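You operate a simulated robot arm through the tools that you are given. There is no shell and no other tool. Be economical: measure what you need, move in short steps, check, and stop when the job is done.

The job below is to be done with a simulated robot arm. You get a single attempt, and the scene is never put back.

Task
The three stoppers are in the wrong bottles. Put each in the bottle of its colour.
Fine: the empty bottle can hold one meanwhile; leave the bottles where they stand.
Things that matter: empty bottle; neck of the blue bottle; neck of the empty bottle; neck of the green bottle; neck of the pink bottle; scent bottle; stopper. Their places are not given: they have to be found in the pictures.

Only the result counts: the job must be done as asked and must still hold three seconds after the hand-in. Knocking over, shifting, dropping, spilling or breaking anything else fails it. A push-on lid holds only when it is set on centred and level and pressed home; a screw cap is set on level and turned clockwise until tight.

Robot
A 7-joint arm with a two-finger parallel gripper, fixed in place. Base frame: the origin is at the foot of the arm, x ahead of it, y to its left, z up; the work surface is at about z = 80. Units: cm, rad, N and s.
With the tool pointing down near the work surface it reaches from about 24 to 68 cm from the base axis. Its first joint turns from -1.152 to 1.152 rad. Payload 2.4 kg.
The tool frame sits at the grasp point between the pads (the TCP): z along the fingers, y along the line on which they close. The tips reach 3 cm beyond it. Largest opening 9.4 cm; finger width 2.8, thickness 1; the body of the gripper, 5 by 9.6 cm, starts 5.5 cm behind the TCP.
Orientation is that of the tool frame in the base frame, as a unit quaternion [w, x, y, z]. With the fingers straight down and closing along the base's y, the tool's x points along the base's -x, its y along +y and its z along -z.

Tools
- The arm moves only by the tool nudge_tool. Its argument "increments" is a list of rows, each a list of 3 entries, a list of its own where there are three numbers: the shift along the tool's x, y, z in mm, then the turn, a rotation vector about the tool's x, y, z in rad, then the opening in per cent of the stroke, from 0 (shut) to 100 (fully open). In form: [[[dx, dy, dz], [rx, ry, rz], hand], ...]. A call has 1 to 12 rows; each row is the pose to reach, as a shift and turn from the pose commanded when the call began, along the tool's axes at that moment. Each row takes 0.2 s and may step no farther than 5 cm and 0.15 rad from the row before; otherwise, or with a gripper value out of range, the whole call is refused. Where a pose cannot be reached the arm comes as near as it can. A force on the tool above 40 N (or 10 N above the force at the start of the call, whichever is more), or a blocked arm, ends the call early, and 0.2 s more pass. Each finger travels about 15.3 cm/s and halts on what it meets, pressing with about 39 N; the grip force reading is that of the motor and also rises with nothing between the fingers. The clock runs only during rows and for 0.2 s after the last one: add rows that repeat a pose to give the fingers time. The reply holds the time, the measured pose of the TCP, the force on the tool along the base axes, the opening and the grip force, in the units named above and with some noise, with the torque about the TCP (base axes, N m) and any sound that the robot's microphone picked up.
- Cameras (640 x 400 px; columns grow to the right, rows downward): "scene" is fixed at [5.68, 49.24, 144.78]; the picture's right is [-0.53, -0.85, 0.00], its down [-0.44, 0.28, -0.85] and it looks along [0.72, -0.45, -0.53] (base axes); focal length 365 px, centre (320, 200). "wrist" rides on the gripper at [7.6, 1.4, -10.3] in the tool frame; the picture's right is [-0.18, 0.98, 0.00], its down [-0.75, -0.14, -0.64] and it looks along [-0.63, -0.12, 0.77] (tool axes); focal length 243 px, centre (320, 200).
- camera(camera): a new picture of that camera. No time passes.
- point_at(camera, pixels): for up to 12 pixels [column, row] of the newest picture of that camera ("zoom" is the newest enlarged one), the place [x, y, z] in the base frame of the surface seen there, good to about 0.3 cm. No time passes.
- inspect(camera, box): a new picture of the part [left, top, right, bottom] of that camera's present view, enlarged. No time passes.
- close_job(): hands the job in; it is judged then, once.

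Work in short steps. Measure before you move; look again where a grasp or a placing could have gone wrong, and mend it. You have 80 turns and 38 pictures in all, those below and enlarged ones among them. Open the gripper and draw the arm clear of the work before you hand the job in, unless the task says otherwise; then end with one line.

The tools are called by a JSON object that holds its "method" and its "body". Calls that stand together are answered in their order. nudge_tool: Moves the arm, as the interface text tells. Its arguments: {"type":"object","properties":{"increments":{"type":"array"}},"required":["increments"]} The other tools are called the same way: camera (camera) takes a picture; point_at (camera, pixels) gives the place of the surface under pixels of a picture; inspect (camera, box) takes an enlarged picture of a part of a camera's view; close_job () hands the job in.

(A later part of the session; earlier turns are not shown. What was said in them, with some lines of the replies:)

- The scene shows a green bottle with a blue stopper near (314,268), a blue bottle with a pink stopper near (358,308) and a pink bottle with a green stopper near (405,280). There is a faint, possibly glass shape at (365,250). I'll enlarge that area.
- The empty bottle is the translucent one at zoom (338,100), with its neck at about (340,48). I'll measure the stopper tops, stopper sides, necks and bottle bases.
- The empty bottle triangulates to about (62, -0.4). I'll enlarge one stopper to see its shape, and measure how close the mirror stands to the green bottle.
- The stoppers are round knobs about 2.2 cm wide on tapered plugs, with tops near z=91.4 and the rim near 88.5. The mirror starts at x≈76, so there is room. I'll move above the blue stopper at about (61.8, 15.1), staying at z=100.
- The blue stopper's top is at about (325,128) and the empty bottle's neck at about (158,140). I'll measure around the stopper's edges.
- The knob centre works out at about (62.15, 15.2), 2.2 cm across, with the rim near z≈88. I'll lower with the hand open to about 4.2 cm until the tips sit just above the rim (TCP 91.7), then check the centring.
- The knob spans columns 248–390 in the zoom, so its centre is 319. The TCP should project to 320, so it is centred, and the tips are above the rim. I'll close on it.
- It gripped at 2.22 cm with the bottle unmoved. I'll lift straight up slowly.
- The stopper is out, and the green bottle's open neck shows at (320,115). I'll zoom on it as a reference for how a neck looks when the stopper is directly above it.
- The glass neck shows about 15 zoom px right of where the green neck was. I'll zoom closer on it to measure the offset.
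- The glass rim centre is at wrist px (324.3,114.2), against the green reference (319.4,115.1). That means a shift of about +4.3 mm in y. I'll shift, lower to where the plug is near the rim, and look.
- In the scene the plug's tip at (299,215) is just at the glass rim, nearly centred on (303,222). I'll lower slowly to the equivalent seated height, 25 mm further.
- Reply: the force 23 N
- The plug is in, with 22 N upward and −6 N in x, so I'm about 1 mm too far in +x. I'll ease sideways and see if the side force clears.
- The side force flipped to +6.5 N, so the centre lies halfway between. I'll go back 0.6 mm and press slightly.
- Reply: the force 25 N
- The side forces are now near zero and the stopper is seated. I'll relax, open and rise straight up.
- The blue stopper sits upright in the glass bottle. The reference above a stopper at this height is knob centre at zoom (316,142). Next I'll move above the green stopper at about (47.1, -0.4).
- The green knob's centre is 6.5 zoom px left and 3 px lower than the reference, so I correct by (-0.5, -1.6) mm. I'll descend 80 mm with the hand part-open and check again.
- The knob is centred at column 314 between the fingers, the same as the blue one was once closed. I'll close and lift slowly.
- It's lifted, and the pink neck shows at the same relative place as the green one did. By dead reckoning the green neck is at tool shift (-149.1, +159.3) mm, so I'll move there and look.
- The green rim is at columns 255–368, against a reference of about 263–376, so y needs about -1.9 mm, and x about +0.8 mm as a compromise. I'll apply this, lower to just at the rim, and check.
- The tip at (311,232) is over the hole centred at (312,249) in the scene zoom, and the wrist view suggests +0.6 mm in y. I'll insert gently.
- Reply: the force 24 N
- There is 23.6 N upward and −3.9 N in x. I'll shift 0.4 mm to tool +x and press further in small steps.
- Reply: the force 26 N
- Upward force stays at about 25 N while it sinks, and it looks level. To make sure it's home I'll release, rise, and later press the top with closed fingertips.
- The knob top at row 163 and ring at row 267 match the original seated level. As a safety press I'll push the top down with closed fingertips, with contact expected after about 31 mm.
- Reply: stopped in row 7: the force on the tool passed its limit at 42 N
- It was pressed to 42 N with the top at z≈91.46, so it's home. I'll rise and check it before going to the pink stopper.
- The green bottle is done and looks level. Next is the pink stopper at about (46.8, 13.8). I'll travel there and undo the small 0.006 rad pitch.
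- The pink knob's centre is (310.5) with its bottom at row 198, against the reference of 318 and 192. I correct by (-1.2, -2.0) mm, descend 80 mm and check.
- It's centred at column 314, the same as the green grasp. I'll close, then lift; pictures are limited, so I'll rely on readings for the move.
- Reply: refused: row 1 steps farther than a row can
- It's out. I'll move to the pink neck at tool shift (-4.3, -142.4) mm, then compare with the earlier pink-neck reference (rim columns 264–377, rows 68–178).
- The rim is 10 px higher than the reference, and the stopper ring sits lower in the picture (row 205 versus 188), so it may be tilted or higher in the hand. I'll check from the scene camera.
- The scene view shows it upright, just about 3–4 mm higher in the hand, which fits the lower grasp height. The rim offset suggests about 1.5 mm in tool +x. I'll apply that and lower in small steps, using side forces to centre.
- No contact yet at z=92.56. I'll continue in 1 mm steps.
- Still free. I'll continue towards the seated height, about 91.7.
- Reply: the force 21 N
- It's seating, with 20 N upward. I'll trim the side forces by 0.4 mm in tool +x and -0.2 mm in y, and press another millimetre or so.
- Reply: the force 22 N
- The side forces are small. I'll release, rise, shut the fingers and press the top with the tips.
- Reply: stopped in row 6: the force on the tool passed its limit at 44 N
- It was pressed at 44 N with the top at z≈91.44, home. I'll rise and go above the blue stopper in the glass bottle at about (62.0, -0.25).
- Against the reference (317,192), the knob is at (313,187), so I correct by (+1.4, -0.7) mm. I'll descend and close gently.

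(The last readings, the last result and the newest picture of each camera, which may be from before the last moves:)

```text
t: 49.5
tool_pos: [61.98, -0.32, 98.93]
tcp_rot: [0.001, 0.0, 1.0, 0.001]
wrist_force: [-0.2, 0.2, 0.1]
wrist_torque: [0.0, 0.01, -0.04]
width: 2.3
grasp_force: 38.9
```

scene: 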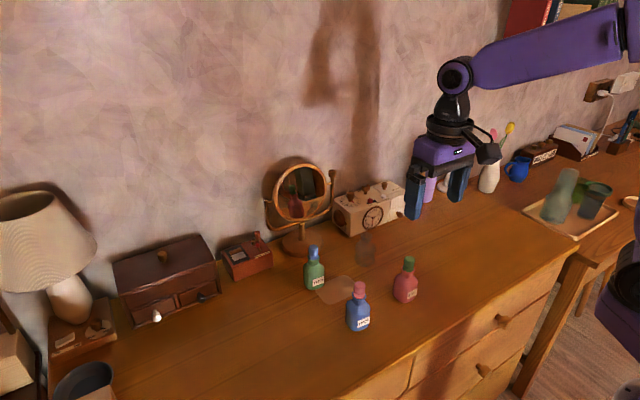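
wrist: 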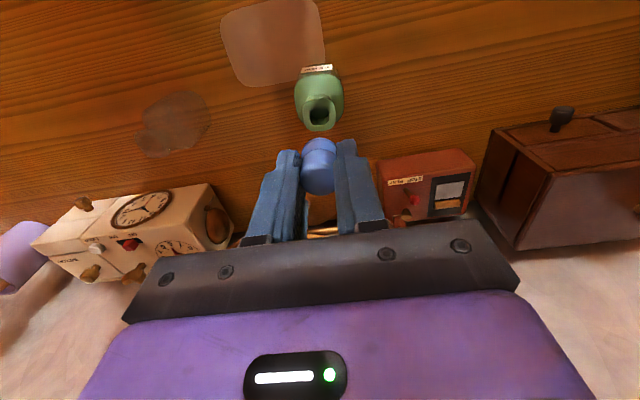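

The blue stopper is out. I'll carry it diagonally to the blue neck at about (46.8, 13.7) and look.

{"method": "nudge_tool", "body": {"increments": [[[30, 28, -4], [0, 0, 0], 10], [[60, 56, -4], [0, 0, 0], 10], [[90, 84, -4], [0, 0, 0], 10], [[120, 112, -2], [0, 0, 0], 10], [[150.7, 140.4, 0], [0, 0, 0], 10], [[150.7, 140.4, 0], [0, 0, 0], 10]]}}

{"method": "inspect", "body": {"camera": "wrist", "box": [270, 80, 370, 200]}}

```text
t: 50.9
tool_pos: [46.72, 13.87, 98.75]
tcp_rot: [0.001, 0.001, 1.0, 0.001]
wrist_force: [0.1, 0.5, -0.5]
wrist_torque: [-0.01, 0.0, 0.01]
width: 2.28
grasp_force: 39.0
```

```text
3.33 times, centred on (320, 140) of wrist
```

zoom: 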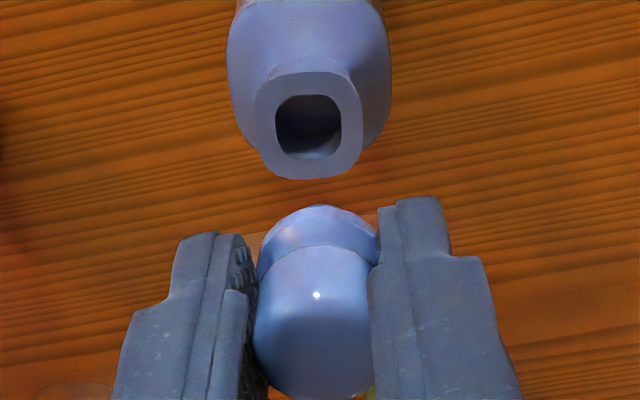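

Compared with the successful pink placement (rim centre column about 321, rows 64–173), the rim is now at 309, rows 71–180. I correct by (-1.2, -3.0) mm and lower to just above the seat.

{"method": "nudge_tool", "body": {"increments": [[[-1.2, -3, 0], [0, 0, 0], 10], [[-1.2, -3, 25], [0, 0, 0], 10], [[-1.2, -3, 45], [0, 0, 0], 10], [[-1.2, -3, 50], [0, 0, 0], 10], [[-1.2, -3, 55], [0, 0, 0], 10], [[-1.2, -3, 59], [0, 0, 0], 10], [[-1.2, -3, 62], [0, 0, 0], 10], [[-1.2, -3, 64], [0, 0, 0], 10], [[-1.2, -3, 64], [0, 0, 0], 10]]}}

```text
t: 52.9
tool_pos: [46.84, 13.35, 92.43]
tcp_rot: [0.001, 0.0, 1.0, 0.002]
wrist_force: [0.3, 0.4, -0.1]
wrist_torque: [-0.03, -0.02, 0.02]
width: 2.27
grasp_force: 38.7
```

It's free so far at z=92.43. I'll continue in 1 mm steps.

{"method": "nudge_tool", "body": {"increments": [[[0, 0, 2], [0, 0, 0], 10], [[0, 0, 3], [0, 0, 0], 10], [[0, 0, 4], [0, 0, 0], 10], [[0, 0, 5], [0, 0, 0], 10], [[0, 0, 6], [0, 0, 0], 10], [[0, 0, 6], [0, 0, 0], 10]]}}

```text
t: 54.3
tool_pos: [47.01, 13.47, 91.84]
tcp_rot: [0.001, 0.0, 1.0, 0.0]
wrist_force: [0.2, 0.4, -1.0]
wrist_torque: [0.02, -0.01, 0.02]
width: 2.27
grasp_force: 39.0
```

Still free, and close to the seat. I'll continue down to about z=91.5.

{"method": "nudge_tool", "body": {"increments": [[[0, 0, 1], [0, 0, 0], 10], [[0, 0, 2], [0, 0, 0], 10], [[0, 0, 3], [0, 0, 0], 10], [[0, 0, 3], [0, 0, 0], 10]]}}

```text
t: 55.3
tool_pos: [47.03, 13.35, 91.65]
tcp_rot: [0.001, 0.001, 1.0, 0.001]
wrist_force: [-4.7, -1.7, 22.8]
wrist_torque: [-0.07, 0.14, 0.0]
width: 2.3
grasp_force: 39.6
```

It's seating, with fx=-4.7 and fy=-1.7. I'll trim by 0.5 mm and -0.2 mm, and press a little.

{"method": "nudge_tool", "body": {"increments": [[[0.5, -0.2, 0], [0, 0, 0], 10], [[0.5, -0.2, 1], [0, 0, 0], 10], [[0.5, -0.2, 1.5], [0, 0, 0], 10], [[0.5, -0.2, 1.5], [0, 0, 0], 10]]}}

```text
t: 56.3
tool_pos: [47.03, 13.4, 91.61]
tcp_rot: [0.003, 0.0, 1.0, 0.001]
wrist_force: [0.7, 2.8, 31.1]
wrist_torque: [0.11, -0.03, 0.0]
width: 2.26
grasp_force: 39.4
```

It's seated with balanced side forces. I'll release, rise, shut the fingers and press the top.

{"method": "nudge_tool", "body": {"increments": [[[0, 0.2, -1.5], [0, 0, 0], 10], [[0, 0.2, -1.5], [0, 0, 0], 25], [[0, 0.2, -1.5], [0, 0, 0], 45], [[0, 0.2, -1.5], [0, 0, 0], 45], [[0, 0.2, -25], [0, 0, 0], 45], [[0, 0.2, -58], [0, 0, 0], 20], [[0, 0.2, -58], [0, 0, 0], 0], [[0, 0.2, -58], [0, 0, 0], 0]]}}

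{"method": "nudge_tool", "body": {"increments": [[[0, 0, 15], [0, 0, 0], 0], [[0, 0, 25], [0, 0, 0], 0], [[0, 0, 28], [0, 0, 0], 0], [[0, 0, 30], [0, 0, 0], 0], [[0, 0, 31], [0, 0, 0], 0], [[0, 0, 32], [0, 0, 0], 0], [[0, 0, 33], [0, 0, 0], 0], [[0, 0, 34], [0, 0, 0], 0]]}}

{"method": "nudge_tool", "body": {"increments": [[[0, 0, -20], [0, 0, 0], 0], [[0, 0, -60], [0, 0, 0], 30], [[0, 0, -100], [0, 0, 0], 60], [[0, 0, -140], [0, 0, 0], 60], [[0, 0, -180], [0, 0, 0], 60], [[0, 0, -180], [0, 0, 0], 60]]}}

{"method": "inspect", "body": {"camera": "scene", "box": [270, 220, 440, 340]}}

```text
t: 58.1
tool_pos: [46.9, 13.37, 97.19]
tcp_rot: [0.001, 0.0, 1.0, 0.001]
wrist_force: [-0.1, -0.2, -0.9]
wrist_torque: [0.02, -0.02, -0.02]
width: 2.18
grasp_force: 39.1
```

```text
t: 59.9
tool_pos: [46.98, 13.44, 93.91]
tcp_rot: [0.002, 0.0, 1.0, 0.001]
wrist_force: [2.8, 4.9, 23.2]
wrist_torque: [0.18, -0.27, -0.04]
width: 2.19
grasp_force: 39.0
```

```text
t: 61.3
tool_pos: [46.81, 13.51, 111.74]
tcp_rot: [0.001, 0.001, 1.0, 0.0]
wrist_force: [-0.1, -0.1, 0.7]
wrist_torque: [-0.01, 0.03, 0.01]
width: 5.63
grasp_force: 0.0
```

```text
3.33 times, centred on (355, 280) of scene
```

zoom: 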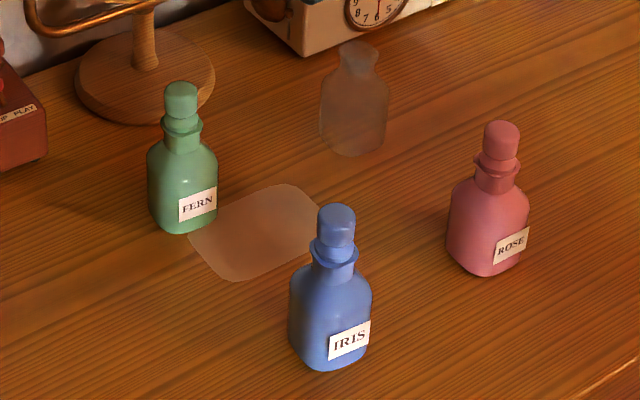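

The fingers caught the knob on that rise, because I closed them too early, but the picture shows the blue stopper in the blue bottle at the right height (top at row 205). The press was not done with shut fingers, so I'll shut them up here, come down and press its top (contact near TCP 94.4).

{"method": "nudge_tool", "body": {"increments": [[[0, 0, 0], [0, 0, 0], 20], [[0, 0, 0], [0, 0, 0], 0], [[0, 0, 45], [0, 0, 0], 0], [[0, 0, 90], [0, 0, 0], 0], [[0, 0, 130], [0, 0, 0], 0], [[0, 0, 150], [0, 0, 0], 0], [[0, 0, 150], [0, 0, 0], 0]]}}

{"method": "nudge_tool", "body": {"increments": [[[0, 0, 10], [0, 0, 0], 0], [[0, 0, 16], [0, 0, 0], 0], [[0, 0, 19], [0, 0, 0], 0], [[0, 0, 21], [0, 0, 0], 0], [[0, 0, 22], [0, 0, 0], 0], [[0, 0, 23], [0, 0, 0], 0], [[0, 0, 24], [0, 0, 0], 0], [[0, 0, 25], [0, 0, 0], 0], [[0, 0, 26], [0, 0, 0], 0], [[0, 0, 27], [0, 0, 0], 0]]}}

```text
t: 62.9
tool_pos: [46.8, 13.28, 96.89]
tcp_rot: [0.001, -0.001, 1.0, 0.001]
wrist_force: [0.2, -0.3, -0.2]
wrist_torque: [0.0, 0.02, 0.02]
width: 0.01
grasp_force: 33.2
```

```text
t: 65.0
tool_pos: [47.0, 13.31, 94.41]
tcp_rot: [0.003, 0.001, 1.0, 0.001]
wrist_force: [-4.0, -1.4, 12.3]
wrist_torque: [-0.05, 0.2, 0.01]
width: 0.01
grasp_force: 32.8
stopped in row 10: the force on the tool passed its limit at 44 N (the readings are from after the stop); the commanded pose is now the measured one
```

The blue stopper is pressed home too, with its top at 91.41. I'll rise clear with the fingers shut until high, then open and check once more.

{"method": "nudge_tool", "body": {"increments": [[[0, 0, -20], [0, 0, 0], 0], [[0, 0, -60], [0, 0, 0], 0], [[30, 0, -100], [0, 0, 0], 0], [[60, 0, -135], [0, 0, 0], 60], [[90, 0, -165], [0, 0, 0], 100], [[90, 0, -165], [0, 0, 0], 100]]}}

{"method": "inspect", "body": {"camera": "scene", "box": [280, 220, 440, 330]}}

```text
t: 66.4
tool_pos: [37.75, 13.41, 110.73]
tcp_rot: [0.003, 0.001, 1.0, 0.001]
wrist_force: [0.7, -0.2, 0.6]
wrist_torque: [0.01, 0.0, 0.0]
width: 9.4
grasp_force: 0.1
```

```text
3.64 times, centred on (360, 275) of scene
```

zoom: 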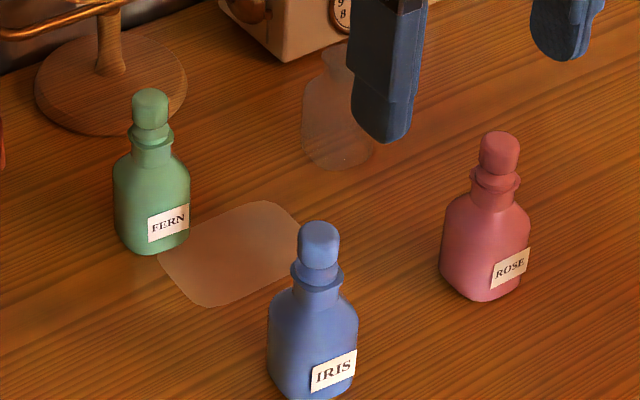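

All three stoppers sit level in the bottles of their colours. The glass bottle is empty, the bottles stand where they were, and the arm is clear and open, so I'm handing in.

{"method": "close_job", "body": {}}

```text
The job is handed in.
```

Each stopper is now in the bottle of its own colour and pressed home; the empty bottle is empty again, and the bottles look to be standing where they were. One hitch: while I was withdrawing from the blue bottle, the gripper caught its stopper again, and I pressed it back down afterwards.
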